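You operate a simulated robot arm through the tools that you are given. There is no shell and no other tool. Be economical: measure what you need, move in short steps, check, and stop when the job is done.

You run a simulated two-armed robot. Do the job below in one go: nothing can be reset, and whatever is moved stays where it is left.

## Task
Pick up the hardness gauge with one hand, pass it to the other hand and put it on the lower shelf of the green cart.

The check looks at the end state, three seconds after you hand in, the way a careful person would. Anything else that was tipped, shoved, dropped, spilled or broken makes it a failure.

## Robot
Two 7-joint arms with two-finger parallel grippers on one trunk, on a base that drives. Base frame: it is fixed to the floor where the robot stands at the start and does not move with it; the origin is under the middle of the robot, x ahead of it, y to its left, z up. Units: cm, degrees, N and s.
The left shoulder is at the start at [6, 18.9, 120.3], the right one opposite. With the tool pointing down near the work surface each hand reaches from about 10 to 64 cm from the robot's upright axis, wherever it stands, measured 20 degrees to its own side. Places, roughly: lower shelf of the green cart [0, 330, 20]. Payload 3.43 kg a hand.
The TCP of each hand is the grasp point between the finger pads, 3 cm short of the fingertips. In the tool frame z runs along the fingers and y along their closing line. Largest opening 9.4 cm; finger width 2.8, thickness 1; the body of the gripper, 5 by 9.6 cm, starts 5.5 cm behind the TCP.
Orientation is that of the tool frame in the base frame, as a unit quaternion [x, y, z, w]. With the fingers straight down and closing along the base's y, the tool's x points along the base's -x, its y along +y and its z along -z.

## Interface
- The arms move only by the tool arm_command. It takes "left_rows", "right_rows" or both (then of equal length, played together; a hand with none holds still); each is a list of rows, each a list of 7 numbers: the shift along the tool's x, y, z in units of 200 mm (1.0 is 200 mm), then the turn, a rotation vector about the tool's x, y, z in units of 180 degrees (1.0 is 180 degrees), then the gripper command, from -1 (fully open) to 1 (shut), values between in proportion. In form: [[x, y, z, wx, wy, wz, jaw], ...]. A call has 1 to 8 rows; each row is the pose to reach, as a shift and turn from the pose commanded when the call began, along the tool's axes at that moment. A call with a number of a shift or a turn outside -1 to 1 is refused whole. A row lasts 0.2 s, in which the tool goes at most 5 cm and 8.6 degrees; a call with a longer step from one row to the next is refused whole, and so is a gripper value outside its range. Where a pose cannot be reached the arm comes as near as it can. A force on the tool above 40 N (or 10 N above the force at the start of the call, whichever is more), or a blocked arm, ends the call early, and 0.2 s more pass. Each finger travels about 15.3 cm/s and halts on what it meets, pressing with about 23 N; the grip force reading is that of the motor and also rises with nothing between the fingers. The clock runs only during rows and for 0.2 s after the last one: add rows that repeat a pose to give the fingers time. The reply holds the time, the measured pose of the TCP, the force on the tool along the base axes, the opening and the grip force, in the units named above and with some noise, with the torque about the TCP (base axes, N m) and any sound that the robot's microphone picked up.
- Cameras (640 x 400 px; columns grow to the right, rows downward): "scene" is now at [0.44, 1.12, 173.87]; the picture's right is [0.19, -0.98, 0.00], its down [-0.85, -0.17, -0.50] and it looks along [0.49, 0.10, -0.86] (base axes); focal length 281 px, centre (320, 200). "left" rides on the left gripper at [7.6, -1.4, -10.2] in its tool frame; the picture's right is [0.18, 0.98, 0.00], its down [-0.75, 0.14, -0.64] and it looks along [-0.63, 0.12, 0.77] (tool axes); focal length 243 px, centre (320, 200). "right" rides on the right gripper at [7.6, 1.4, -10.2] in its tool frame; the picture's right is [-0.18, 0.98, 0.00], its down [-0.75, -0.14, -0.64] and it looks along [-0.63, -0.12, 0.77] (tool axes); focal length 243 px, centre (320, 200). There is no depth. A picture from a camera that has moved, and an enlarged one, comes with that camera's place and axes in the base frame and with its lens.
- capture(camera): a new picture of that camera. The clock stands still meanwhile.
- slide_trunk(by): slides the trunk up (or, below 0, down) by that many cm; the arms and the scene camera ride with it, the base frame stays. It gives what a move gives, with no picture.
- roll_base(legs): drives the robot by 1 to 6 legs, each [ahead, left, turn to the left] in cm, cm and degrees, along the robot's own axes; the way and the turn of a leg run together, so that a leg with both is an arc; at most 150 cm and 180 degrees a leg. The arms and the cameras ride along, it lands a little off, and it stops where it bumps. It gives what a move gives.
- head_to(pan, tilt): turns the head with the scene camera to pan (to the left, within 86 degrees either way) and tilt (down, from -29 to 69), counted from straight ahead of the robot. It gives what a move gives.
- close_up(camera, box): a new picture of the part [left, top, right, bottom] of that camera's present view, enlarged. The clock stands still meanwhile.
- finish_job(): hands the job in; it is judged then, once.

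Go step by step. Nothing tells you exact positions but the pictures and the camera data: compare them with the known pose of the tool, close in by small moves and look again before you grip or let go. The budget is 120 turns and 108 pictures, counting those below and the enlarged ones. Unless the task says otherwise, let go and move clear before handing in, and close with one line.

The tools are called after "Request:" by a JSON object that holds its "api" and its "payload". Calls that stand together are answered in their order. arm_command: Moves the arms, as the interface text tells. Its arguments: {"type":"object","properties":{"left_rows":{"type":"array","items":{"type":"array","items":{"type":"number"}}},"right_rows":{"type":"array","items":{"type":"array","items":{"type":"number"}}}},"required":[]} The other tools are called the same way: slide_trunk (by) slides the trunk up or down; roll_base (legs) drives the base; head_to (pan, tilt) turns the head that bears the scene camera; capture (camera) takes a picture; close_up (camera, box) takes an enlarged picture of a part of a camera's view; finish_job () hands the job in.

At the start:

```text
t: 0.0
left_eef_pos: [37.33, 27.69, 108.29]
left_tcp_rot: [0.0, 1.0, 0.0, 0.001]
left_contact_force: [0.0, 0.8, -0.2]
left_ft_torque: [-0.01, -0.01, 0.02]
left_width: 9.4
left_grip_force: 0.1
right_eef_pos: [34.04, -7.84, 113.61]
right_tcp_rot: [0.0, 1.0, 0.001, 0.0]
right_contact_force: [0.4, 0.4, 0.5]
right_ft_torque: [0.01, -0.01, 0.02]
right_width: 9.41
right_grip_force: 0.0
trunk travel left (down, up): [-87.5, 11.5]
robot x, y, heading: [0.02, -0.09, 0.1]
head pan, tilt: [11.2, 59.8]
```

scene: 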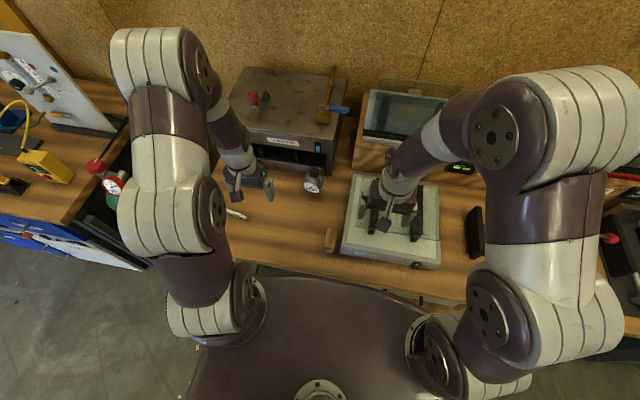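
right: 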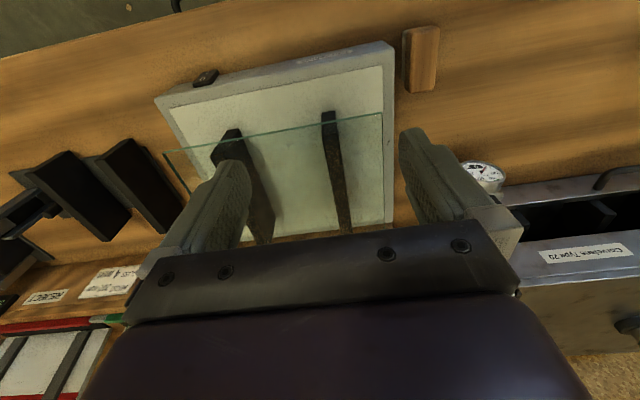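
left: 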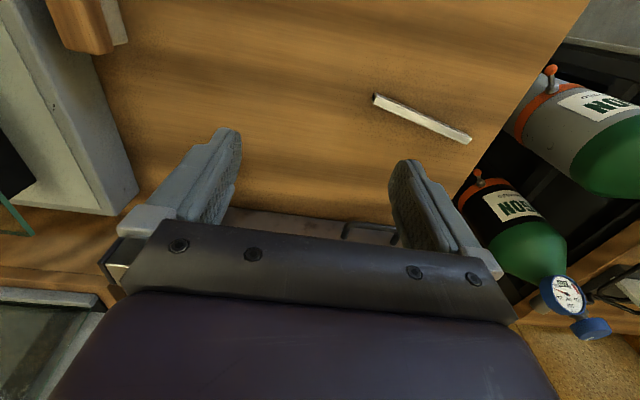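

I see a bench with an oven, a light box under the right hand, and a small dial gauge at about pixel (313,180), which is probably the hardness gauge. I'll enlarge it to check.

Request:
{"api": "close_up", "payload": {"camera": "scene", "box": [220, 120, 380, 220]}}

Request:
{"api": "close_up", "payload": {"camera": "right", "box": [380, 120, 640, 280]}}

```text
4.00 times, centred on (300, 170) of scene
camera zoom: at [0.44, 1.12, 173.87], right [0.19, -0.98, 0.0], down [-0.85, -0.17, -0.5], along [0.49, 0.1, -0.86], focal length 1125 px, centre (400, 320)
```

zoom: 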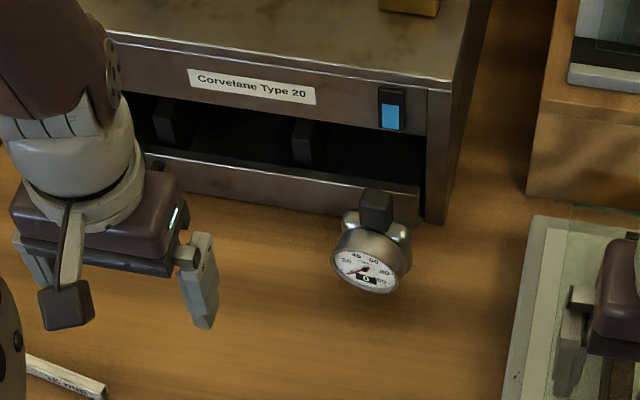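

```text
2.46 times, centred on (510, 200) of right
camera zoom: at [26.34, -6.41, 123.73], right [0.18, 0.98, 0.0], down [0.75, -0.14, 0.64], along [0.63, -0.12, -0.77], focal length 597 px, centre (-148, 200)
```

zoom: 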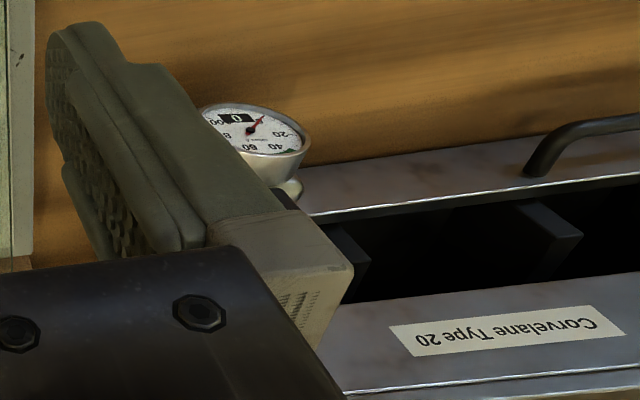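

The gauge seems to be near [50.4, 13.8, 95], in front of the oven. I'll bring the left hand over in line with it so I can see its shape, and look at the cart as well.

Request:
{"api": "arm_command", "payload": {"left_rows": [[0.0, -0.21, 0, 0, 0, 0, -1], [0.0, -0.42, 0, 0, 0, 0, -1], [0.0, -0.63, 0, 0, 0, 0, -1]]}}

Request:
{"api": "capture", "payload": {"camera": "left"}}

Request:
{"api": "head_to", "payload": {"pan": 80, "tilt": 25}}

Request:
{"api": "capture", "payload": {"camera": "scene"}}

```text
t: 0.8
left_eef_pos: [37.15, 14.49, 108.44]
left_tcp_rot: [0.0, 1.0, 0.001, 0.0]
left_contact_force: [-0.3, 0.1, -0.8]
left_ft_torque: [0.02, 0.02, 0.01]
left_width: 9.4
left_grip_force: 0.1
right_eef_pos: [34.12, -7.99, 113.68]
right_tcp_rot: [0.0, 1.0, 0.0, 0.0]
right_contact_force: [-0.8, 0.3, -0.1]
right_ft_torque: [0.03, 0.01, 0.0]
right_width: 9.39
right_grip_force: 0.0
trunk travel left (down, up): [-87.5, 11.5]
robot x, y, heading: [0.1, 0.02, -0.2]
head pan, tilt: [11.2, 59.8]
```

```text
102 pictures are left
camera left: at [29.59, 13.07, 118.76], right [-0.18, 0.98, 0.0], down [0.75, 0.14, 0.64], along [0.63, 0.12, -0.77], focal length 243 px, centre (320, 200)
```

left: 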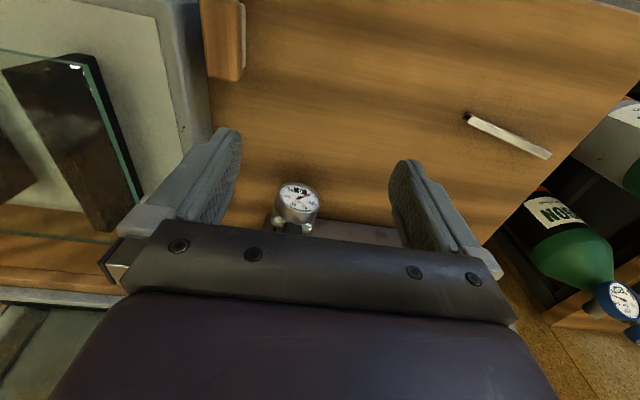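

```text
t: 2.2
left_eef_pos: [37.24, 14.84, 108.37]
left_tcp_rot: [0.0, 1.0, -0.001, 0.0]
left_contact_force: [0.6, -0.3, -0.8]
left_ft_torque: [0.03, -0.01, -0.02]
left_width: 9.38
left_grip_force: 0.1
right_eef_pos: [33.96, -7.76, 113.56]
right_tcp_rot: [-0.001, 1.0, 0.0, 0.0]
right_contact_force: [1.0, -0.3, -0.5]
right_ft_torque: [-0.02, -0.01, -0.03]
right_width: 9.41
right_grip_force: 0.2
trunk travel left (down, up): [-87.5, 11.5]
robot x, y, heading: [0.12, 0.13, -0.3]
head pan, tilt: [80.0, 25.0]
```

```text
101 pictures are left
camera scene: at [-4.51, 8.91, 178.86], right [0.98, -0.17, 0.0], down [-0.07, -0.42, -0.91], along [0.16, 0.89, -0.42], focal length 281 px, centre (320, 200)
```

scene: 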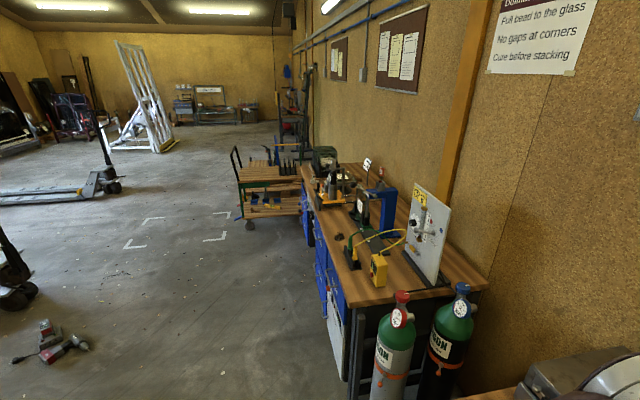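

The green cart stands down the room past the second bench. I'll enlarge both the cart and the gauge.

Request:
{"api": "close_up", "payload": {"camera": "scene", "box": [216, 140, 328, 240]}}

Request:
{"api": "close_up", "payload": {"camera": "left", "box": [230, 150, 390, 250]}}

```text
4.00 times, centred on (272, 190) of scene
camera zoom: at [-4.51, 8.91, 178.86], right [0.98, -0.17, 0.0], down [-0.07, -0.42, -0.91], along [0.16, 0.89, -0.42], focal length 1125 px, centre (512, 240)
```

zoom: 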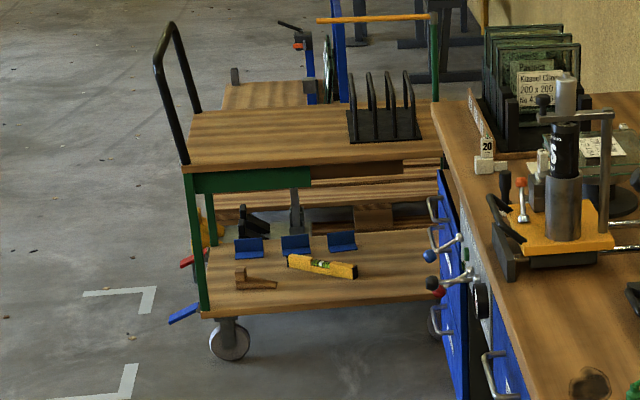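

```text
4.00 times, centred on (310, 200) of left
camera zoom: at [29.63, 13.24, 118.75], right [-0.18, 0.98, 0.0], down [0.75, 0.14, 0.64], along [0.63, 0.12, -0.77], focal length 970 px, centre (360, 200)
```

zoom: 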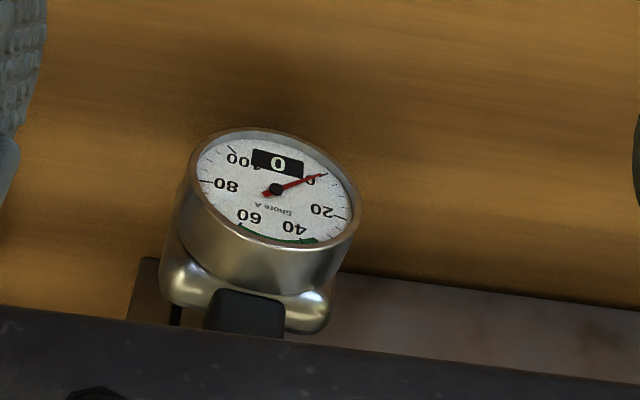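

The gauge stands upright with its dial facing the robot and a black knob on top. I'll swing the left hand around to the side to see its profile.

Request:
{"api": "arm_command", "payload": {"left_rows": [[-0.027, 0.125, 0, 0, 0, 0.046, -1], [-0.054, 0.25, 0, 0, 0, 0.092, -1], [-0.08, 0.375, 0, 0, 0, 0.138, -1], [-0.107, 0.5, 0, 0, 0, 0.184, -1], [-0.134, 0.625, 0, 0, 0, 0.23, -1], [-0.16, 0.75, 0, 0, 0, 0.276, -1], [-0.188, 0.875, 0, 0, 0, 0.322, -1], [-0.215, 1.0, 0, 0, 0, 0.368, -1]]}}

Request:
{"api": "arm_command", "payload": {"left_rows": [[0, 0, 0.1, 0, 0.046, 0, -1], [0, 0, 0.2, 0, 0.092, 0, -1], [0, 0, 0.3, 0, 0.138, 0, -1], [0, 0, 0.4, 0, 0.184, 0, -1]]}}

Request:
{"api": "capture", "payload": {"camera": "left"}}

```text
t: 4.0
left_eef_pos: [41.53, 35.22, 107.93]
left_tcp_rot: [0.547, 0.837, 0.0, 0.0]
left_contact_force: [0.1, 0.6, -0.2]
left_ft_torque: [-0.03, 0.0, 0.02]
left_width: 9.42
left_grip_force: 0.1
right_eef_pos: [34.11, -7.78, 113.63]
right_tcp_rot: [0.0, 1.0, 0.0, 0.0]
right_contact_force: [0.3, -0.3, 0.3]
right_ft_torque: [0.0, 0.02, 0.01]
right_width: 9.39
right_grip_force: 0.1
trunk travel left (down, up): [-87.5, 11.5]
robot x, y, heading: [0.22, 0.18, 0.3]
head pan, tilt: [80.0, 25.0]
```

```text
t: 5.0
left_eef_pos: [41.63, 35.25, 100.12]
left_tcp_rot: [0.524, 0.802, 0.157, -0.239]
left_contact_force: [-1.0, -0.8, -0.1]
left_ft_torque: [0.01, 0.05, 0.01]
left_width: 9.41
left_grip_force: 0.0
right_eef_pos: [34.19, -7.78, 113.53]
right_tcp_rot: [0.0, 1.0, 0.0, -0.001]
right_contact_force: [0.9, 0.6, -0.1]
right_ft_torque: [-0.03, -0.02, 0.0]
right_width: 9.38
right_grip_force: 0.1
trunk travel left (down, up): [-87.5, 11.5]
robot x, y, heading: [-0.56, -0.12, 0.0]
head pan, tilt: [80.0, 25.0]
```

```text
98 pictures are left
camera left: at [40.06, 35.1, 112.97], right [0.84, 0.54, 0.1], down [0.52, -0.84, 0.12], along [0.15, -0.05, -0.99], focal length 243 px, centre (320, 200)
```

left: 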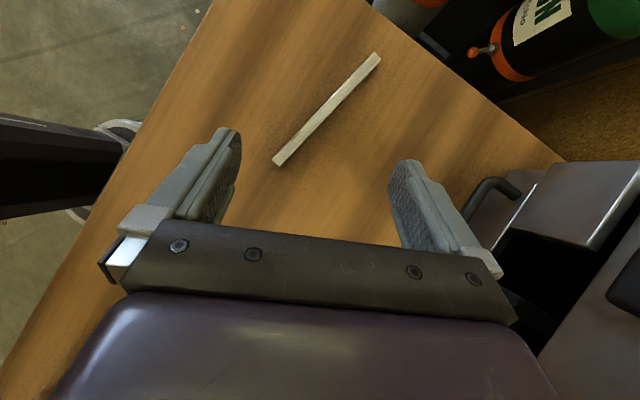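

The pitch went the wrong way, so I'll reverse it.

Request:
{"api": "arm_command", "payload": {"left_rows": [[0, 0, 0, 0, -0.046, 0, -1], [0, 0, 0, 0, -0.092, 0, -1], [0, 0, 0, 0, -0.138, 0, -1], [0, 0, 0, 0, -0.184, 0, -1], [0, 0, 0, 0, -0.23, 0, -1], [0, 0, 0, 0, -0.276, 0, -1], [0, 0, 0, 0, -0.322, 0, -1], [0, 0, 0, 0, -0.368, 0, -1]]}}

Request:
{"api": "capture", "payload": {"camera": "left"}}

```text
t: 6.8
left_eef_pos: [41.54, 35.14, 100.18]
left_tcp_rot: [0.524, 0.802, -0.157, 0.24]
left_contact_force: [0.0, -1.2, 0.0]
left_ft_torque: [0.0, 0.01, -0.03]
left_width: 9.42
left_grip_force: 0.1
right_eef_pos: [34.08, -7.65, 113.71]
right_tcp_rot: [-0.001, 1.0, -0.001, 0.0]
right_contact_force: [0.9, 0.2, -0.3]
right_ft_torque: [0.0, 0.0, -0.02]
right_width: 9.4
right_grip_force: 0.0
trunk travel left (down, up): [-87.5, 11.5]
robot x, y, heading: [-0.22, 0.2, -0.1]
head pan, tilt: [80.0, 25.0]
```

```text
97 pictures are left
camera left: at [35.43, 45.35, 104.71], right [0.84, 0.54, -0.1], down [0.24, -0.2, 0.95], along [0.49, -0.82, -0.29], focal length 243 px, centre (320, 200)
```

left: 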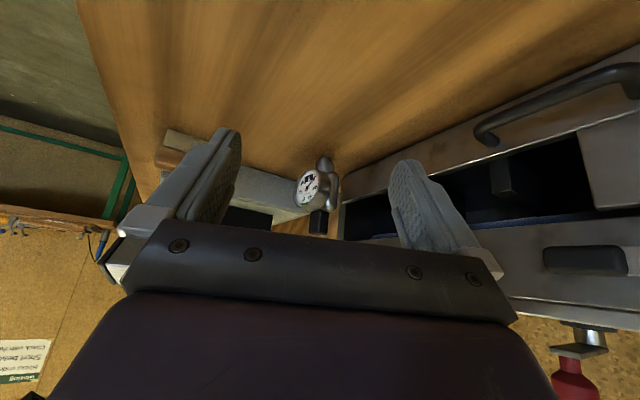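

Request:
{"api": "close_up", "payload": {"camera": "left", "box": [270, 135, 390, 245]}}

```text
3.64 times, centred on (330, 190) of left
camera zoom: at [35.43, 45.35, 104.71], right [0.84, 0.54, -0.1], down [0.24, -0.2, 0.95], along [0.49, -0.82, -0.29], focal length 882 px, centre (284, 236)
```

zoom: 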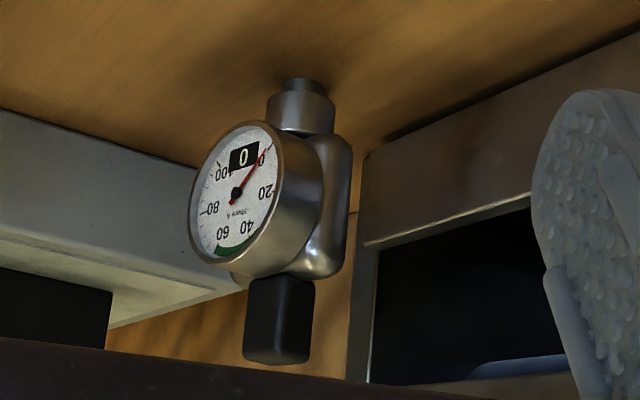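

Now the shape is clear: a small round foot on the bench (z about 86), a dial body centred near [53, 14, 92.5], and a black knob whose top is at about [54.3, 14, 99]. The oven front is at about x 62. The left hand will take the knob from above, and the right hand can take the body horizontally afterwards.

Request:
{"api": "arm_command", "payload": {"left_rows": [[-0.06, 0, -0.094, 0, 0.046, 0, -1], [-0.122, 0, -0.189, 0, 0.092, 0, -1], [-0.184, 0, -0.283, 0, 0.138, 0, -1], [-0.245, 0, -0.378, 0, 0.184, 0, -1]]}}

Request:
{"api": "arm_command", "payload": {"left_rows": [[-0.1025, 0.016, 0, 0, 0, -0.046, -1], [-0.205, 0.033, 0, 0, 0, -0.092, -1], [-0.3075, 0.049, 0, 0, 0, -0.138, -1], [-0.41, 0.065, 0, 0, 0, -0.184, -1], [-0.5125, 0.081, 0, 0, 0, -0.23, -1], [-0.615, 0.098, 0, 0, 0, -0.276, -1], [-0.7175, 0.114, 0, 0, 0, -0.322, -1], [-0.82, 0.13, 0, 0, 0, -0.368, -1]]}}

Request:
{"api": "head_to", "payload": {"pan": 11.2, "tilt": 55}}

Request:
{"api": "capture", "payload": {"camera": "left"}}

Request:
{"api": "capture", "payload": {"camera": "scene"}}

```text
t: 7.8
left_eef_pos: [41.39, 35.01, 109.38]
left_tcp_rot: [0.547, 0.837, 0.001, 0.0]
left_contact_force: [0.4, 0.4, 0.3]
left_ft_torque: [0.05, -0.04, 0.0]
left_width: 9.42
left_grip_force: 0.0
right_eef_pos: [34.13, -7.93, 113.62]
right_tcp_rot: [-0.001, 1.0, 0.0, 0.0]
right_contact_force: [0.3, -0.2, -0.2]
right_ft_torque: [0.02, 0.02, 0.05]
right_width: 9.41
right_grip_force: 0.0
trunk travel left (down, up): [-87.5, 11.5]
robot x, y, heading: [0.16, -0.38, 0.2]
head pan, tilt: [80.0, 25.0]
```

```text
t: 9.6
left_eef_pos: [50.55, 20.99, 109.43]
left_tcp_rot: [-0.001, 1.0, 0.0, 0.001]
left_contact_force: [0.5, 0.6, 0.0]
left_ft_torque: [0.0, 0.05, 0.0]
left_width: 9.42
left_grip_force: 0.1
right_eef_pos: [34.09, -7.82, 113.59]
right_tcp_rot: [0.0, 1.0, 0.0, 0.0]
right_contact_force: [-0.2, -0.5, -0.5]
right_ft_torque: [0.03, 0.03, 0.03]
right_width: 9.38
right_grip_force: 0.0
trunk travel left (down, up): [-87.5, 11.5]
robot x, y, heading: [0.04, -0.01, -0.0]
head pan, tilt: [80.0, 25.0]
```

```text
t: 11.0
left_eef_pos: [50.55, 20.92, 109.57]
left_tcp_rot: [0.0, 1.0, 0.0, 0.0]
left_contact_force: [0.1, -1.1, 0.3]
left_ft_torque: [0.04, -0.01, 0.02]
left_width: 9.42
left_grip_force: 0.0
right_eef_pos: [33.97, -7.74, 113.66]
right_tcp_rot: [0.0, 1.0, 0.0, 0.001]
right_contact_force: [0.1, 0.7, 1.2]
right_ft_torque: [0.01, 0.02, -0.04]
right_width: 9.38
right_grip_force: 0.1
trunk travel left (down, up): [-87.5, 11.5]
robot x, y, heading: [-0.01, 0.14, 0.0]
head pan, tilt: [11.2, 55.0]
```

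```text
95 pictures are left
camera left: at [42.93, 19.49, 119.86], right [-0.18, 0.98, 0.0], down [0.75, 0.14, 0.64], along [0.63, 0.12, -0.77], focal length 243 px, centre (320, 200)
```

left: 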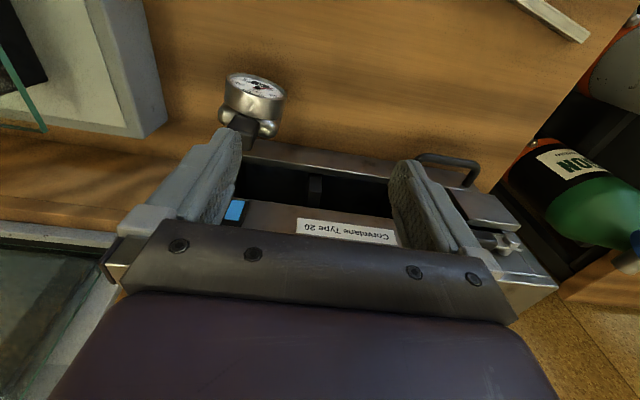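

```text
94 pictures are left
camera scene: at [0.95, 1.24, 174.46], right [0.2, -0.98, 0.0], down [-0.8, -0.16, -0.57], along [0.56, 0.11, -0.82], focal length 281 px, centre (320, 200)
```

scene: 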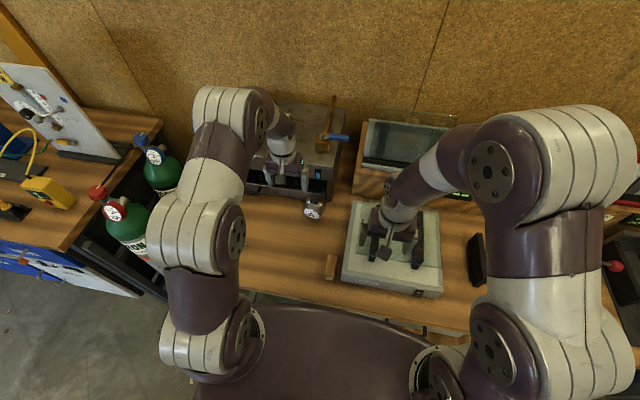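

Request:
{"api": "close_up", "payload": {"camera": "left", "box": [190, 50, 310, 160]}}

```text
3.64 times, centred on (250, 105) of left
camera zoom: at [42.93, 19.49, 119.86], right [-0.18, 0.98, 0.0], down [0.75, 0.14, 0.64], along [0.63, 0.12, -0.77], focal length 882 px, centre (574, 546)
```

zoom: 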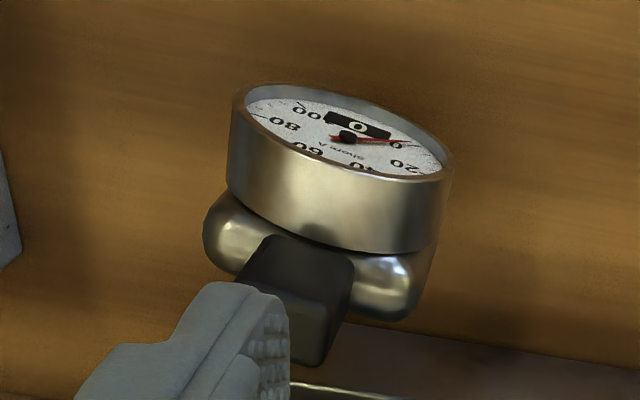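

Request:
{"api": "arm_command", "payload": {"left_rows": [[-0.1, -0.17, 0, 0, 0, 0.017, -1], [-0.2, -0.345, 0.02, 0, 0, 0.033, -1], [-0.2, -0.345, 0.02, 0, 0, 0.033, -0.4], [-0.2, -0.345, 0.02, 0, 0, 0.033, -0.4]]}}

Request:
{"api": "close_up", "payload": {"camera": "left", "box": [220, 60, 420, 230]}}

Request:
{"api": "close_up", "payload": {"camera": "scene", "box": [240, 100, 400, 250]}}

Request:
{"api": "close_up", "payload": {"camera": "right", "box": [380, 100, 640, 300]}}

```text
t: 12.0
left_eef_pos: [54.54, 14.34, 108.83]
left_tcp_rot: [0.052, 0.999, 0.0, 0.001]
left_contact_force: [0.0, 0.1, -0.3]
left_ft_torque: [0.01, -0.01, -0.05]
left_width: 6.58
left_grip_force: 0.1
right_eef_pos: [33.99, -7.74, 113.59]
right_tcp_rot: [0.0, 1.0, 0.0, -0.001]
right_contact_force: [0.2, 1.6, 0.5]
right_ft_torque: [0.02, -0.05, -0.01]
right_width: 9.39
right_grip_force: 0.1
trunk travel left (down, up): [-87.5, 11.5]
robot x, y, heading: [0.05, -0.51, 0.1]
head pan, tilt: [11.2, 55.0]
```

```text
2.35 times, centred on (320, 145) of left
camera zoom: at [46.84, 13.51, 119.2], right [-0.08, 1.0, 0.0], down [0.76, 0.06, 0.64], along [0.64, 0.05, -0.77], focal length 571 px, centre (320, 329)
```

zoom: 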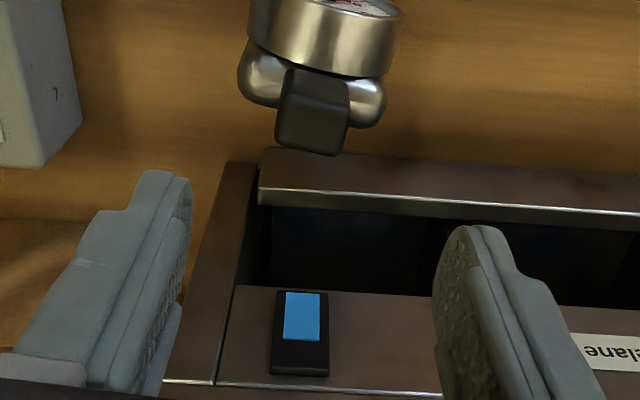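

```text
2.67 times, centred on (320, 175) of scene
camera zoom: at [0.97, 1.2, 174.46], right [0.19, -0.98, 0.0], down [-0.8, -0.16, -0.57], along [0.56, 0.11, -0.82], focal length 750 px, centre (320, 267)
```

zoom: 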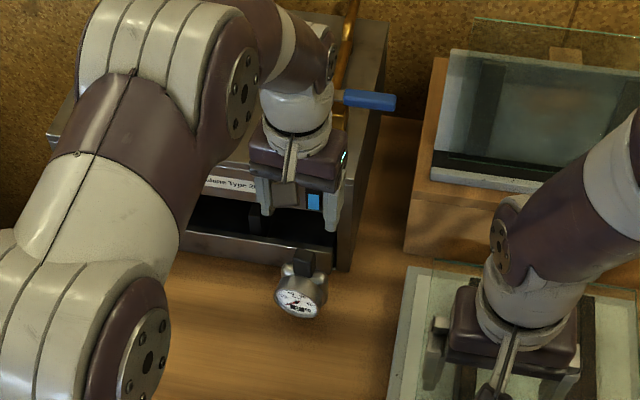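

```text
2.00 times, centred on (510, 200) of right
camera zoom: at [26.35, -6.42, 123.73], right [0.18, 0.98, 0.0], down [0.75, -0.14, 0.64], along [0.63, -0.12, -0.77], focal length 485 px, centre (-60, 200)
```

zoom: 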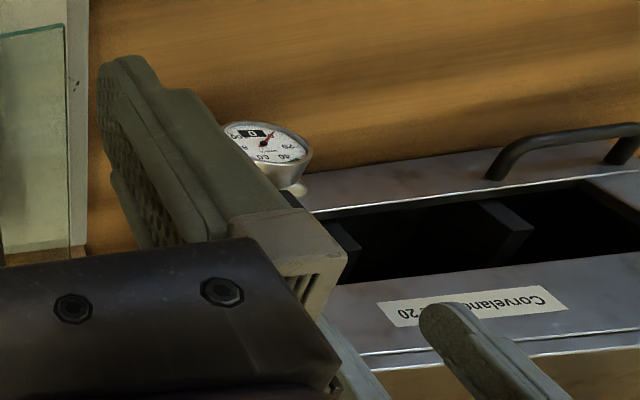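

The knob is at about [54.9, 13.9], with the gauge turned about -6° and the hand aligned to match. I'll go down partway and check.

Request:
{"api": "arm_command", "payload": {"left_rows": [[-0.01, -0.004, 0.15, 0, 0, 0, -0.2], [-0.018, -0.008, 0.32, 0, 0, 0, -0.2]]}}

Request:
{"api": "close_up", "payload": {"camera": "left", "box": [220, 60, 420, 230]}}

Request:
{"api": "close_up", "payload": {"camera": "scene", "box": [270, 130, 370, 230]}}

```text
t: 12.6
left_eef_pos: [54.86, 14.0, 102.32]
left_tcp_rot: [0.052, 0.999, 0.0, 0.0]
left_contact_force: [0.6, -0.4, -0.4]
left_ft_torque: [-0.01, 0.0, -0.01]
left_width: 5.65
left_grip_force: 0.0
right_eef_pos: [34.11, -7.8, 113.58]
right_tcp_rot: [0.0, 1.0, -0.001, 0.0]
right_contact_force: [-0.1, -0.3, -0.2]
right_ft_torque: [-0.01, 0.02, 0.01]
right_width: 9.41
right_grip_force: 0.1
trunk travel left (down, up): [-87.5, 11.5]
robot x, y, heading: [0.09, -0.03, -0.2]
head pan, tilt: [11.2, 55.0]
```

```text
2.35 times, centred on (320, 145) of left
camera zoom: at [47.17, 13.23, 112.59], right [-0.08, 1.0, 0.0], down [0.76, 0.06, 0.64], along [0.64, 0.05, -0.77], focal length 571 px, centre (320, 329)
```

zoom: 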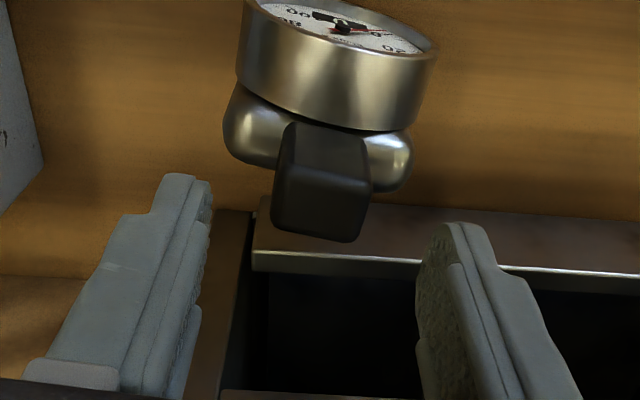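

```text
4.00 times, centred on (320, 180) of scene
camera zoom: at [1.1, 1.22, 174.47], right [0.19, -0.98, 0.0], down [-0.8, -0.16, -0.57], along [0.56, 0.11, -0.82], focal length 1125 px, centre (320, 280)
```

zoom: 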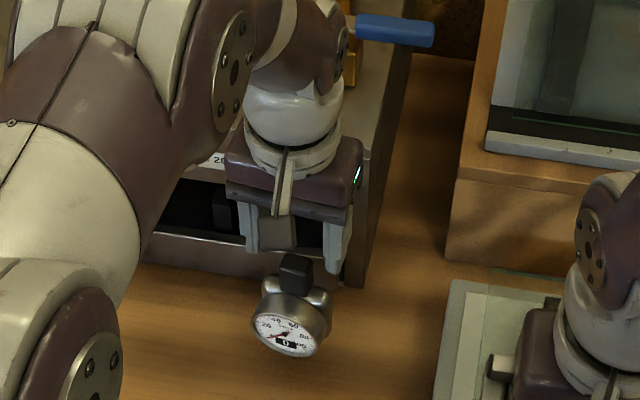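

Request:
{"api": "arm_command", "payload": {"left_rows": [[0, -0.006, 0.07, 0, 0, 0, -0.2], [0, -0.006, 0.15, 0, 0, 0, -0.2]]}}

Request:
{"api": "capture", "payload": {"camera": "left"}}

Request:
{"api": "close_up", "payload": {"camera": "scene", "box": [280, 150, 350, 220]}}

```text
t: 13.2
left_eef_pos: [55.01, 13.88, 99.28]
left_tcp_rot: [0.051, 0.999, -0.001, 0.0]
left_contact_force: [-0.2, -1.0, -0.3]
left_ft_torque: [-0.03, -0.01, -0.02]
left_width: 5.63
left_grip_force: 0.0
right_eef_pos: [34.07, -7.68, 113.59]
right_tcp_rot: [0.001, 1.0, 0.0, 0.0]
right_contact_force: [0.0, -1.0, -0.7]
right_ft_torque: [0.01, -0.02, -0.01]
right_width: 9.41
right_grip_force: 0.1
trunk travel left (down, up): [-87.5, 11.5]
robot x, y, heading: [0.12, -0.26, -0.0]
head pan, tilt: [11.2, 55.0]
```

```text
87 pictures are left
camera left: at [47.23, 13.13, 109.6], right [-0.08, 1.0, 0.0], down [0.76, 0.06, 0.64], along [0.64, 0.05, -0.77], focal length 243 px, centre (320, 200)
```

left: 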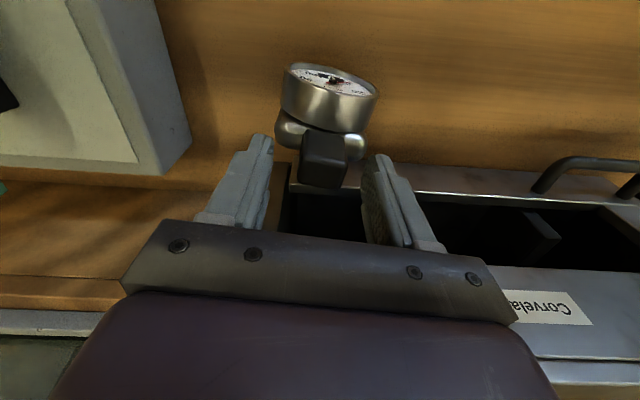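

```text
5.71 times, centred on (315, 185) of scene
camera zoom: at [1.08, 1.23, 174.46], right [0.19, -0.98, 0.0], down [-0.8, -0.16, -0.57], along [0.56, 0.11, -0.82], focal length 1607 px, centre (349, 286)
```

zoom: 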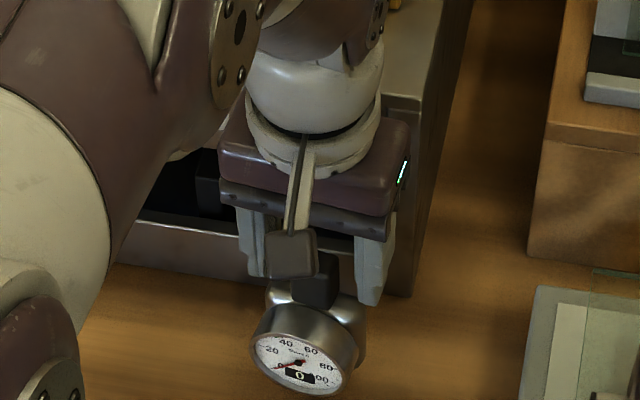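

Fingers straddle the knob. I'll do a small x/y correction, then close.

Request:
{"api": "arm_command", "payload": {"left_rows": [[0.025, 0.007, 0.005, 0, 0, 0, -0.2], [0.025, 0.007, 0.005, 0, 0, 0, 0.3], [0.025, 0.007, 0.005, 0, 0, 0, 1], [0.025, 0.007, 0.005, 0, 0, 0, 1], [0.025, 0.007, 0.005, 0, 0, 0, 1]]}}

Request:
{"api": "capture", "payload": {"camera": "left"}}

Request:
{"api": "close_up", "payload": {"camera": "scene", "box": [280, 150, 350, 220]}}

```text
t: 14.4
left_eef_pos: [54.49, 14.06, 99.49]
left_tcp_rot: [0.051, 0.999, 0.0, 0.0]
left_contact_force: [1.9, -1.1, 3.1]
left_ft_torque: [-0.06, -0.36, -0.02]
left_width: 2.57
left_grip_force: 23.5
right_eef_pos: [33.87, -7.81, 113.61]
right_tcp_rot: [0.001, 1.0, 0.0, 0.0]
right_contact_force: [0.0, 0.2, -0.4]
right_ft_torque: [-0.01, -0.02, 0.01]
right_width: 9.42
right_grip_force: 0.1
trunk travel left (down, up): [-87.5, 11.5]
robot x, y, heading: [0.17, 0.12, 0.1]
head pan, tilt: [11.2, 55.0]
```

```text
85 pictures are left
camera left: at [46.72, 13.31, 109.68], right [-0.08, 1.0, 0.0], down [0.76, 0.06, 0.64], along [0.64, 0.05, -0.77], focal length 243 px, centre (320, 200)
```

left: 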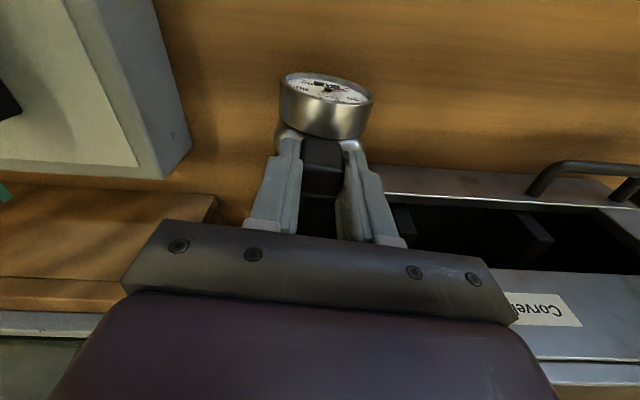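

```text
5.71 times, centred on (315, 185) of scene
camera zoom: at [0.97, 1.19, 174.47], right [0.19, -0.98, 0.0], down [-0.8, -0.16, -0.57], along [0.56, 0.11, -0.82], focal length 1607 px, centre (349, 286)
```

zoom: 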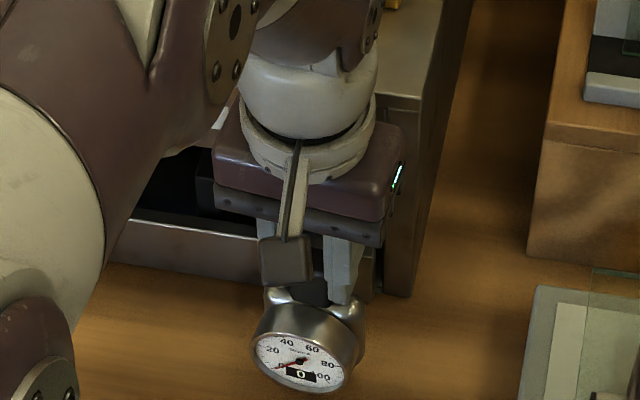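

Gripped at 2.57 cm. I'll lift slowly and check.

Request:
{"api": "arm_command", "payload": {"left_rows": [[0, 0, -0.05, 0, 0, 0, 1], [0, 0, -0.12, 0, 0, 0, 1], [0, 0, -0.25, 0, 0, 0, 1], [0, 0, -0.4, 0, 0, 0, 1], [0, 0, -0.4, 0, 0, 0, 1]]}}

Request:
{"api": "capture", "payload": {"camera": "left"}}

Request:
{"api": "close_up", "payload": {"camera": "scene", "box": [270, 130, 370, 220]}}

```text
t: 15.6
left_eef_pos: [54.44, 14.17, 107.39]
left_tcp_rot: [0.051, 0.999, 0.0, 0.001]
left_contact_force: [-1.7, -0.4, -3.0]
left_ft_torque: [-0.01, 0.01, 0.0]
left_width: 2.57
left_grip_force: 23.0
right_eef_pos: [34.1, -7.74, 113.51]
right_tcp_rot: [0.0, 1.0, -0.001, 0.0]
right_contact_force: [1.4, 0.2, -0.7]
right_ft_torque: [-0.02, -0.02, 0.0]
right_width: 9.39
right_grip_force: 0.1
trunk travel left (down, up): [-87.5, 11.5]
robot x, y, heading: [-0.15, -0.38, 0.1]
head pan, tilt: [11.2, 55.0]
```

```text
83 pictures are left
camera left: at [46.68, 13.35, 117.79], right [-0.08, 1.0, 0.0], down [0.76, 0.06, 0.64], along [0.64, 0.05, -0.77], focal length 243 px, centre (320, 200)
```

left: 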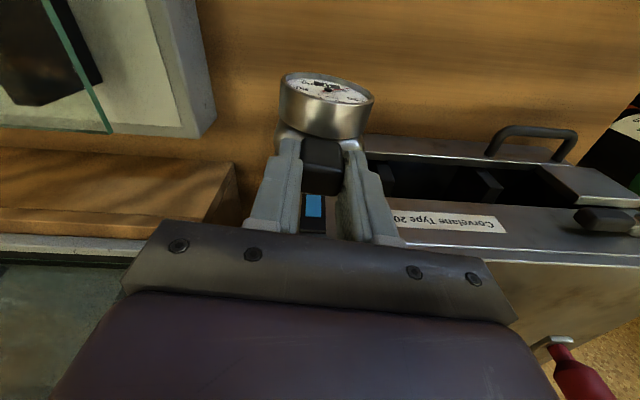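

```text
4.44 times, centred on (320, 175) of scene
camera zoom: at [1.06, 1.23, 174.46], right [0.19, -0.98, 0.0], down [-0.8, -0.16, -0.57], along [0.56, 0.11, -0.82], focal length 1250 px, centre (320, 311)
```

zoom: 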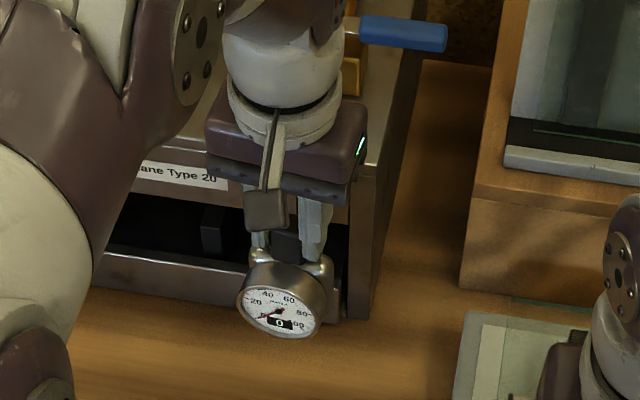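

The gauge is held firmly. I'll raise it more and check the floor before backing off.

Request:
{"api": "arm_command", "payload": {"left_rows": [[0, 0, -0.15, 0, 0, 0, 1], [0, 0, -0.35, 0, 0, 0, 1], [0, 0, -0.5, 0, 0, 0, 1]]}}

Request:
{"api": "head_to", "payload": {"pan": 86, "tilt": 45}}

Request:
{"api": "capture", "payload": {"camera": "scene"}}

Request:
{"api": "head_to", "payload": {"pan": -86, "tilt": 45}}

Request:
{"api": "capture", "payload": {"camera": "scene"}}

```text
t: 16.4
left_eef_pos: [54.29, 14.15, 117.45]
left_tcp_rot: [0.051, 0.999, 0.0, -0.002]
left_contact_force: [0.0, -0.9, -2.9]
left_ft_torque: [0.02, -0.05, 0.03]
left_width: 2.56
left_grip_force: 23.0
right_eef_pos: [34.07, -7.84, 113.56]
right_tcp_rot: [0.0, 1.0, 0.0, 0.0]
right_contact_force: [-0.5, 1.2, -0.4]
right_ft_torque: [-0.01, 0.01, 0.01]
right_width: 9.4
right_grip_force: 0.1
trunk travel left (down, up): [-87.5, 11.5]
robot x, y, heading: [-0.24, -0.26, -0.4]
head pan, tilt: [11.2, 55.0]
```

```text
t: 17.9
left_eef_pos: [54.31, 14.31, 117.39]
left_tcp_rot: [0.052, 0.999, 0.0, 0.0]
left_contact_force: [0.2, 0.0, -1.7]
left_ft_torque: [0.0, -0.04, 0.0]
left_width: 2.58
left_grip_force: 22.9
right_eef_pos: [34.07, -7.77, 113.71]
right_tcp_rot: [0.0, 1.0, 0.0, 0.0]
right_contact_force: [0.7, 0.2, -0.7]
right_ft_torque: [0.0, -0.03, -0.02]
right_width: 9.41
right_grip_force: 0.1
trunk travel left (down, up): [-87.5, 11.5]
robot x, y, heading: [-0.2, 0.57, 0.0]
head pan, tilt: [85.9, 45.0]
```

```text
81 pictures are left
camera scene: at [-5.49, 7.95, 175.8], right [1.0, -0.07, 0.0], down [-0.05, -0.71, -0.71], along [0.05, 0.71, -0.71], focal length 281 px, centre (320, 200)
```

scene: 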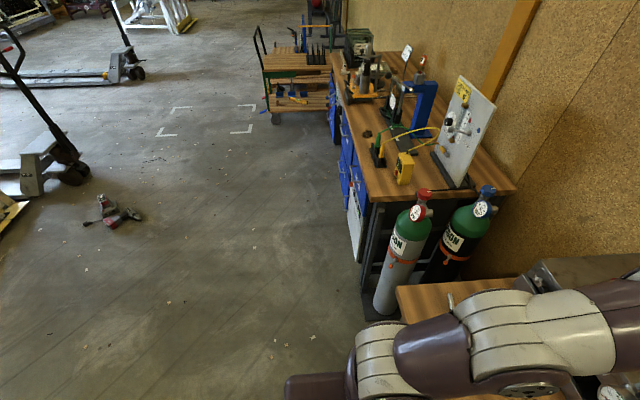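

```text
t: 20.5
left_eef_pos: [54.49, 14.15, 117.33]
left_tcp_rot: [0.052, 0.999, -0.001, 0.0]
left_contact_force: [0.1, 0.6, -2.0]
left_ft_torque: [0.0, -0.04, 0.0]
left_width: 2.57
left_grip_force: 23.2
right_eef_pos: [34.06, -7.74, 113.67]
right_tcp_rot: [0.001, 1.0, 0.0, 0.001]
right_contact_force: [-0.4, 0.1, -0.2]
right_ft_torque: [-0.02, -0.04, 0.01]
right_width: 9.4
right_grip_force: 0.0
trunk travel left (down, up): [-87.5, 11.5]
robot x, y, heading: [0.02, 0.22, 0.2]
head pan, tilt: [-85.9, 45.0]
```

```text
80 pictures are left
camera scene: at [-5.49, -8.28, 175.81], right [-1.0, -0.07, 0.0], down [-0.05, 0.71, -0.71], along [0.05, -0.71, -0.71], focal length 281 px, centre (320, 200)
```

scene: 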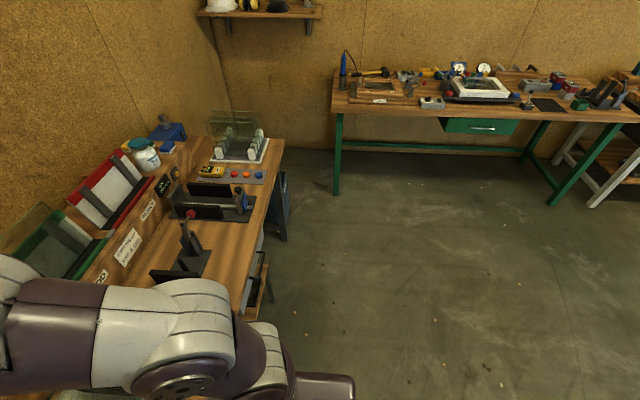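

The floor behind is clear. I'll back off 50 cm and turn left.

Request:
{"api": "roll_base", "payload": {"legs": [[-50, 0, 0], [0, 0, 90]]}}

Request:
{"api": "head_to", "payload": {"pan": 0, "tilt": 50}}

Request:
{"api": "capture", "payload": {"camera": "scene"}}

```text
t: 27.2
left_eef_pos: [-64.12, 54.41, 117.4]
left_tcp_rot: [-0.666, 0.746, 0.0, 0.0]
left_contact_force: [-0.2, 0.1, -2.6]
left_ft_torque: [-0.02, -0.01, 0.02]
left_width: 2.58
left_grip_force: 22.5
right_eef_pos: [-42.42, 34.04, 113.57]
right_tcp_rot: [-0.705, 0.71, 0.0, 0.0]
right_contact_force: [-0.2, -0.7, -0.8]
right_ft_torque: [0.0, 0.01, -0.02]
right_width: 9.39
right_grip_force: 0.0
trunk travel left (down, up): [-87.5, 11.5]
robot x, y, heading: [-50.63, 0.13, 89.5]
head pan, tilt: [-85.9, 45.0]
```

```text
t: 28.8
left_eef_pos: [-64.11, 54.44, 117.37]
left_tcp_rot: [-0.667, 0.745, 0.0, 0.0]
left_contact_force: [1.2, -0.2, -3.4]
left_ft_torque: [-0.01, -0.01, -0.04]
left_width: 2.56
left_grip_force: 22.8
right_eef_pos: [-42.43, 34.03, 113.63]
right_tcp_rot: [-0.704, 0.711, -0.001, 0.0]
right_contact_force: [-0.1, -0.2, -0.4]
right_ft_torque: [-0.01, 0.0, 0.0]
right_width: 9.41
right_grip_force: 0.1
trunk travel left (down, up): [-87.5, 11.5]
robot x, y, heading: [-50.52, -0.04, 89.6]
head pan, tilt: [0.0, 50.0]
```

```text
79 pictures are left
camera scene: at [-50.55, 1.54, 175.11], right [1.0, -0.01, 0.0], down [-0.01, -0.77, -0.64], along [0.01, 0.64, -0.77], focal length 281 px, centre (320, 200)
```

scene: 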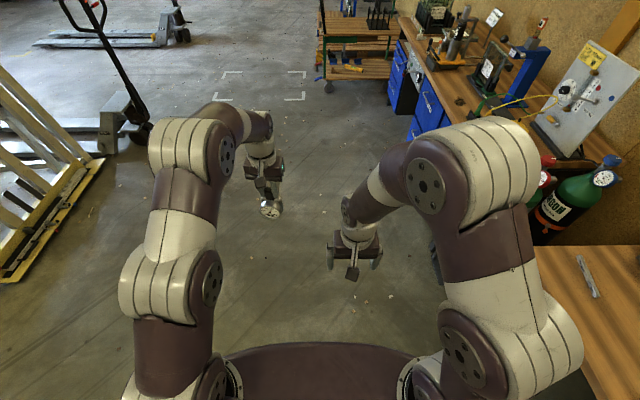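

Free space ahead now. The gauge hangs from the left hand, and the cart is ahead at about y 310. I'll bring the left hand to the middle with a slight yaw, and pitch the right hand so its fingers point forward and 30° down.

Request:
{"api": "arm_command", "payload": {"left_rows": [[0.058, -0.07, -0.0125, 0, 0, -0.018, 1], [0.116, -0.139, -0.025, 0, 0, -0.036, 1], [0.174, -0.2085, -0.0375, 0, 0, -0.054, 1], [0.232, -0.278, -0.05, 0, 0, -0.072, 1], [0.29, -0.3475, -0.0625, 0, 0, -0.09, 1], [0.348, -0.417, -0.075, 0, 0, -0.108, 1], [0.406, -0.4865, -0.0875, 0, 0, -0.126, 1], [0.464, -0.556, -0.1, 0, 0, -0.144, 1]], "right_rows": [[0.025, -0.0875, -0.025, 0, -0.042, 0, -1], [0.05, -0.175, -0.05, 0, -0.083, 0, -1], [0.075, -0.2625, -0.075, 0, -0.125, 0, -1], [0.1, -0.35, -0.1, 0, -0.1667, 0, -1], [0.125, -0.4375, -0.125, 0, -0.208, 0, -1], [0.15, -0.525, -0.15, 0, -0.25, 0, -1], [0.175, -0.6125, -0.175, 0, -0.292, 0, -1], [0.2, -0.7, -0.2, 0, -0.333, 0, -1]]}}

Request:
{"api": "capture", "payload": {"camera": "scene"}}

Request:
{"api": "capture", "payload": {"camera": "right"}}

```text
t: 30.6
left_eef_pos: [-53.77, 43.9, 119.32]
left_tcp_rot: [0.817, -0.576, 0.0, 0.002]
left_contact_force: [1.3, -0.2, -1.9]
left_ft_torque: [0.02, 0.01, 0.04]
left_width: 2.54
left_grip_force: 22.8
right_eef_pos: [-32.51, 34.69, 120.58]
right_tcp_rot: [0.628, -0.612, -0.312, -0.366]
right_contact_force: [1.1, 0.1, -0.1]
right_ft_torque: [0.0, -0.01, 0.02]
right_width: 9.37
right_grip_force: 0.0
right hand out of reach, approached as far as the arm can: row 3, 4, 5, 6, 7, 8
trunk travel left (down, up): [-87.5, 11.5]
robot x, y, heading: [-50.33, -0.35, 89.4]
head pan, tilt: [0.0, 50.0]
```

```text
78 pictures are left
camera scene: at [-50.4, 1.39, 175.11], right [1.0, -0.01, 0.0], down [-0.01, -0.77, -0.64], along [0.0, 0.64, -0.77], focal length 281 px, centre (320, 200)
```

scene: 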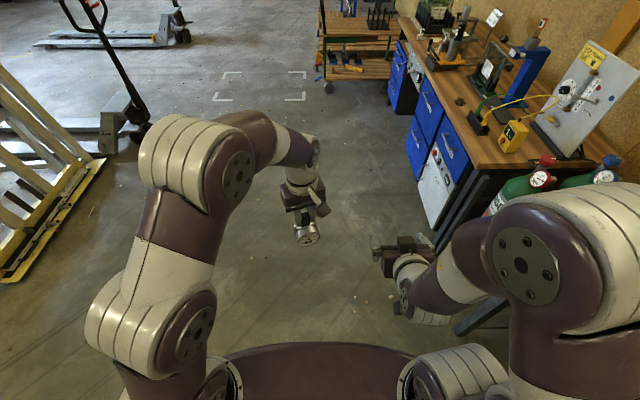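

```text
77 pictures are left
camera right: at [-34.16, 21.92, 119.35], right [-0.99, 0.12, 0.08], down [0.06, -0.14, 0.99], along [0.12, 0.98, 0.13], focal length 243 px, centre (320, 200)
```

right: 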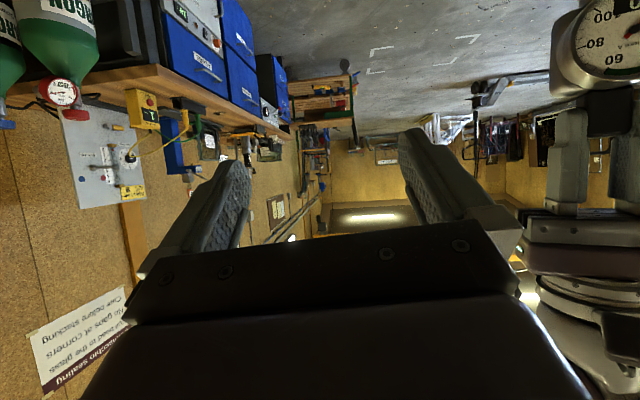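

The right arm stopped slightly short because that spot is too close in. I'll move the left hand 8 cm forward and bring the right hand behind the gauge with a matching yaw.

Request:
{"api": "arm_command", "payload": {"left_rows": [[-0.094, -0.033, 0, 0, 0, 0, 1], [-0.188, -0.067, 0, 0, 0, 0, 1], [-0.282, -0.1, 0, 0, 0, 0, 1], [-0.376, -0.134, 0, 0, 0, 0, 1], [-0.376, -0.134, 0, 0, 0, 0, 1], [-0.376, -0.134, 0, 0, 0, 0, 1]], "right_rows": [[-0.018, 0.14, 0.047, -0.016, 0, -0.009, -1], [-0.036, 0.28, 0.095, -0.032, 0, -0.018, -1], [-0.053, 0.42, 0.142, -0.048, 0, -0.028, -1], [-0.071, 0.56, 0.19, -0.064, 0, -0.037, -1], [-0.089, 0.7, 0.237, -0.08, 0, -0.046, -1], [-0.107, 0.85, 0.285, -0.096, 0, -0.0556, -1]]}}

Request:
{"api": "capture", "payload": {"camera": "scene"}}

Request:
{"api": "capture", "payload": {"camera": "right"}}

```text
t: 32.0
left_eef_pos: [-54.24, 51.41, 119.04]
left_tcp_rot: [0.817, -0.577, 0.001, 0.001]
left_contact_force: [0.1, -0.4, -3.3]
left_ft_torque: [-0.04, 0.04, 0.01]
left_width: 2.58
left_grip_force: 23.5
left hand out of reach, approached as far as the arm can: row 4, 5, 6
right_eef_pos: [-49.52, 40.87, 117.66]
right_tcp_rot: [0.727, -0.501, -0.367, -0.293]
right_contact_force: [-0.2, -0.6, -0.1]
right_ft_torque: [-0.01, -0.01, 0.02]
right_width: 9.39
right_grip_force: 0.0
trunk travel left (down, up): [-87.5, 11.5]
robot x, y, heading: [-50.47, -0.56, 89.4]
head pan, tilt: [0.0, 50.0]
```

```text
76 pictures are left
camera scene: at [-50.63, 1.6, 175.11], right [1.0, -0.01, 0.0], down [-0.01, -0.77, -0.64], along [0.01, 0.64, -0.77], focal length 281 px, centre (320, 200)
```

scene: 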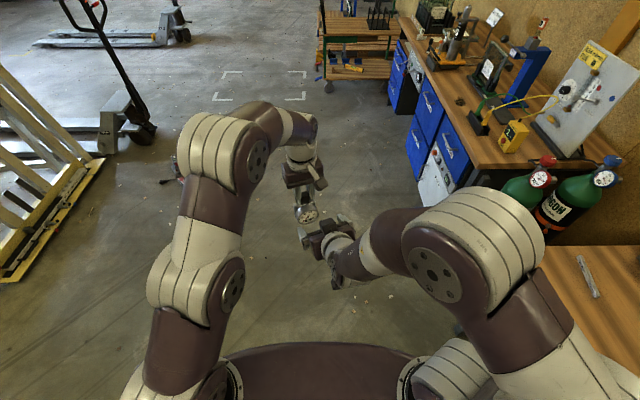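

```text
75 pictures are left
camera right: at [-46.71, 28.33, 116.9], right [-0.97, -0.23, 0.09], down [0.11, -0.07, 0.99], along [-0.22, 0.97, 0.1], focal length 243 px, centre (320, 200)
```

right: 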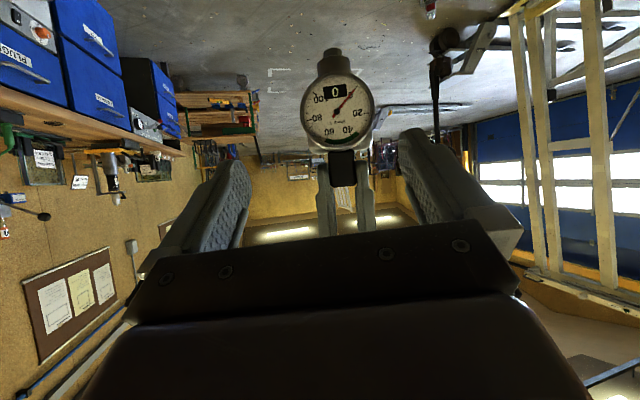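

The dial faces the right hand squarely. I'll correct alignment and approach about halfway, then look.

Request:
{"api": "arm_command", "payload": {"right_rows": [[-0.014, 0.019, 0.07, -0.003, 0, 0.003, -1], [-0.028, 0.038, 0.14, -0.006, 0, 0.007, -1], [-0.042, 0.057, 0.21, -0.01, 0, 0.01, -1], [-0.056, 0.075, 0.28, -0.0128, -0.001, 0.0135, -1]]}}

Request:
{"api": "capture", "payload": {"camera": "right"}}

Request:
{"api": "capture", "payload": {"camera": "left"}}

Request:
{"api": "close_up", "payload": {"camera": "scene", "box": [260, 140, 380, 260]}}

```text
t: 33.0
left_eef_pos: [-54.29, 51.37, 118.89]
left_tcp_rot: [0.817, -0.577, -0.001, 0.0]
left_contact_force: [0.0, -1.3, -2.4]
left_ft_torque: [-0.01, -0.01, 0.0]
left_width: 2.6
left_grip_force: 23.0
right_eef_pos: [-52.33, 45.34, 115.25]
right_tcp_rot: [0.721, -0.51, -0.383, -0.271]
right_contact_force: [0.6, 0.1, 0.1]
right_ft_torque: [0.0, -0.03, -0.01]
right_width: 9.4
right_grip_force: 0.1
trunk travel left (down, up): [-87.5, 11.5]
robot x, y, heading: [-50.21, -0.1, 89.6]
head pan, tilt: [0.0, 50.0]
```

```text
74 pictures are left
camera right: at [-49.59, 32.77, 114.58], right [-0.96, -0.23, 0.15], down [0.17, -0.06, 0.98], along [-0.22, 0.97, 0.1], focal length 243 px, centre (320, 200)
```

right: 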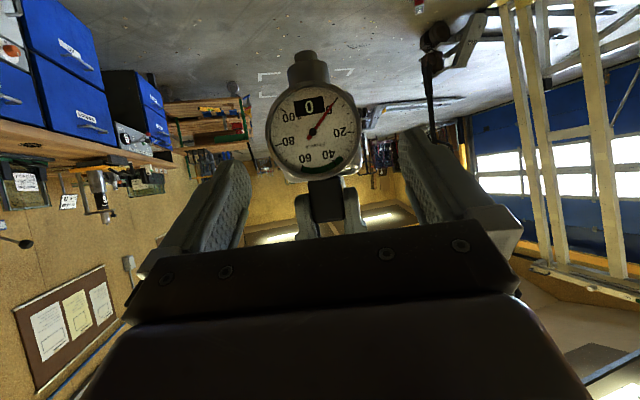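

```text
73 pictures are left
camera left: at [-50.43, 44.59, 129.26], right [-0.87, -0.5, 0.0], down [-0.38, 0.66, 0.64], along [-0.32, 0.56, -0.77], focal length 243 px, centre (320, 200)
```

left: 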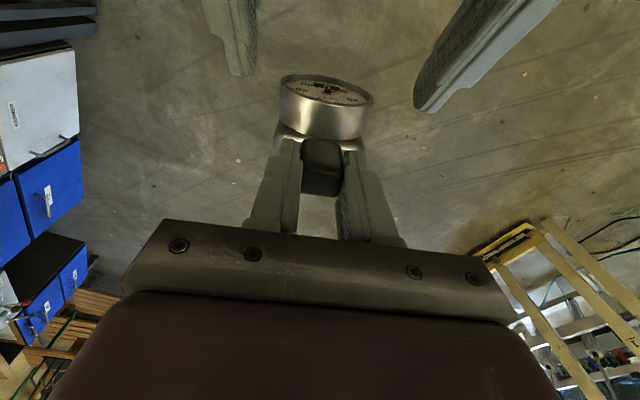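

```text
3.33 times, centred on (320, 200) of scene
camera zoom: at [-50.58, 1.57, 175.11], right [1.0, -0.01, 0.0], down [-0.01, -0.77, -0.64], along [0.01, 0.64, -0.77], focal length 938 px, centre (320, 200)
```

zoom: 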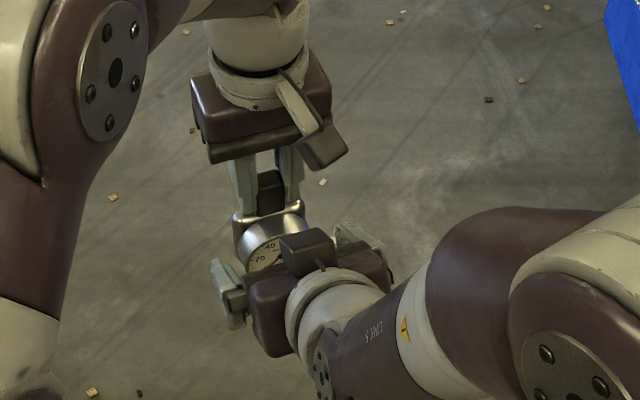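

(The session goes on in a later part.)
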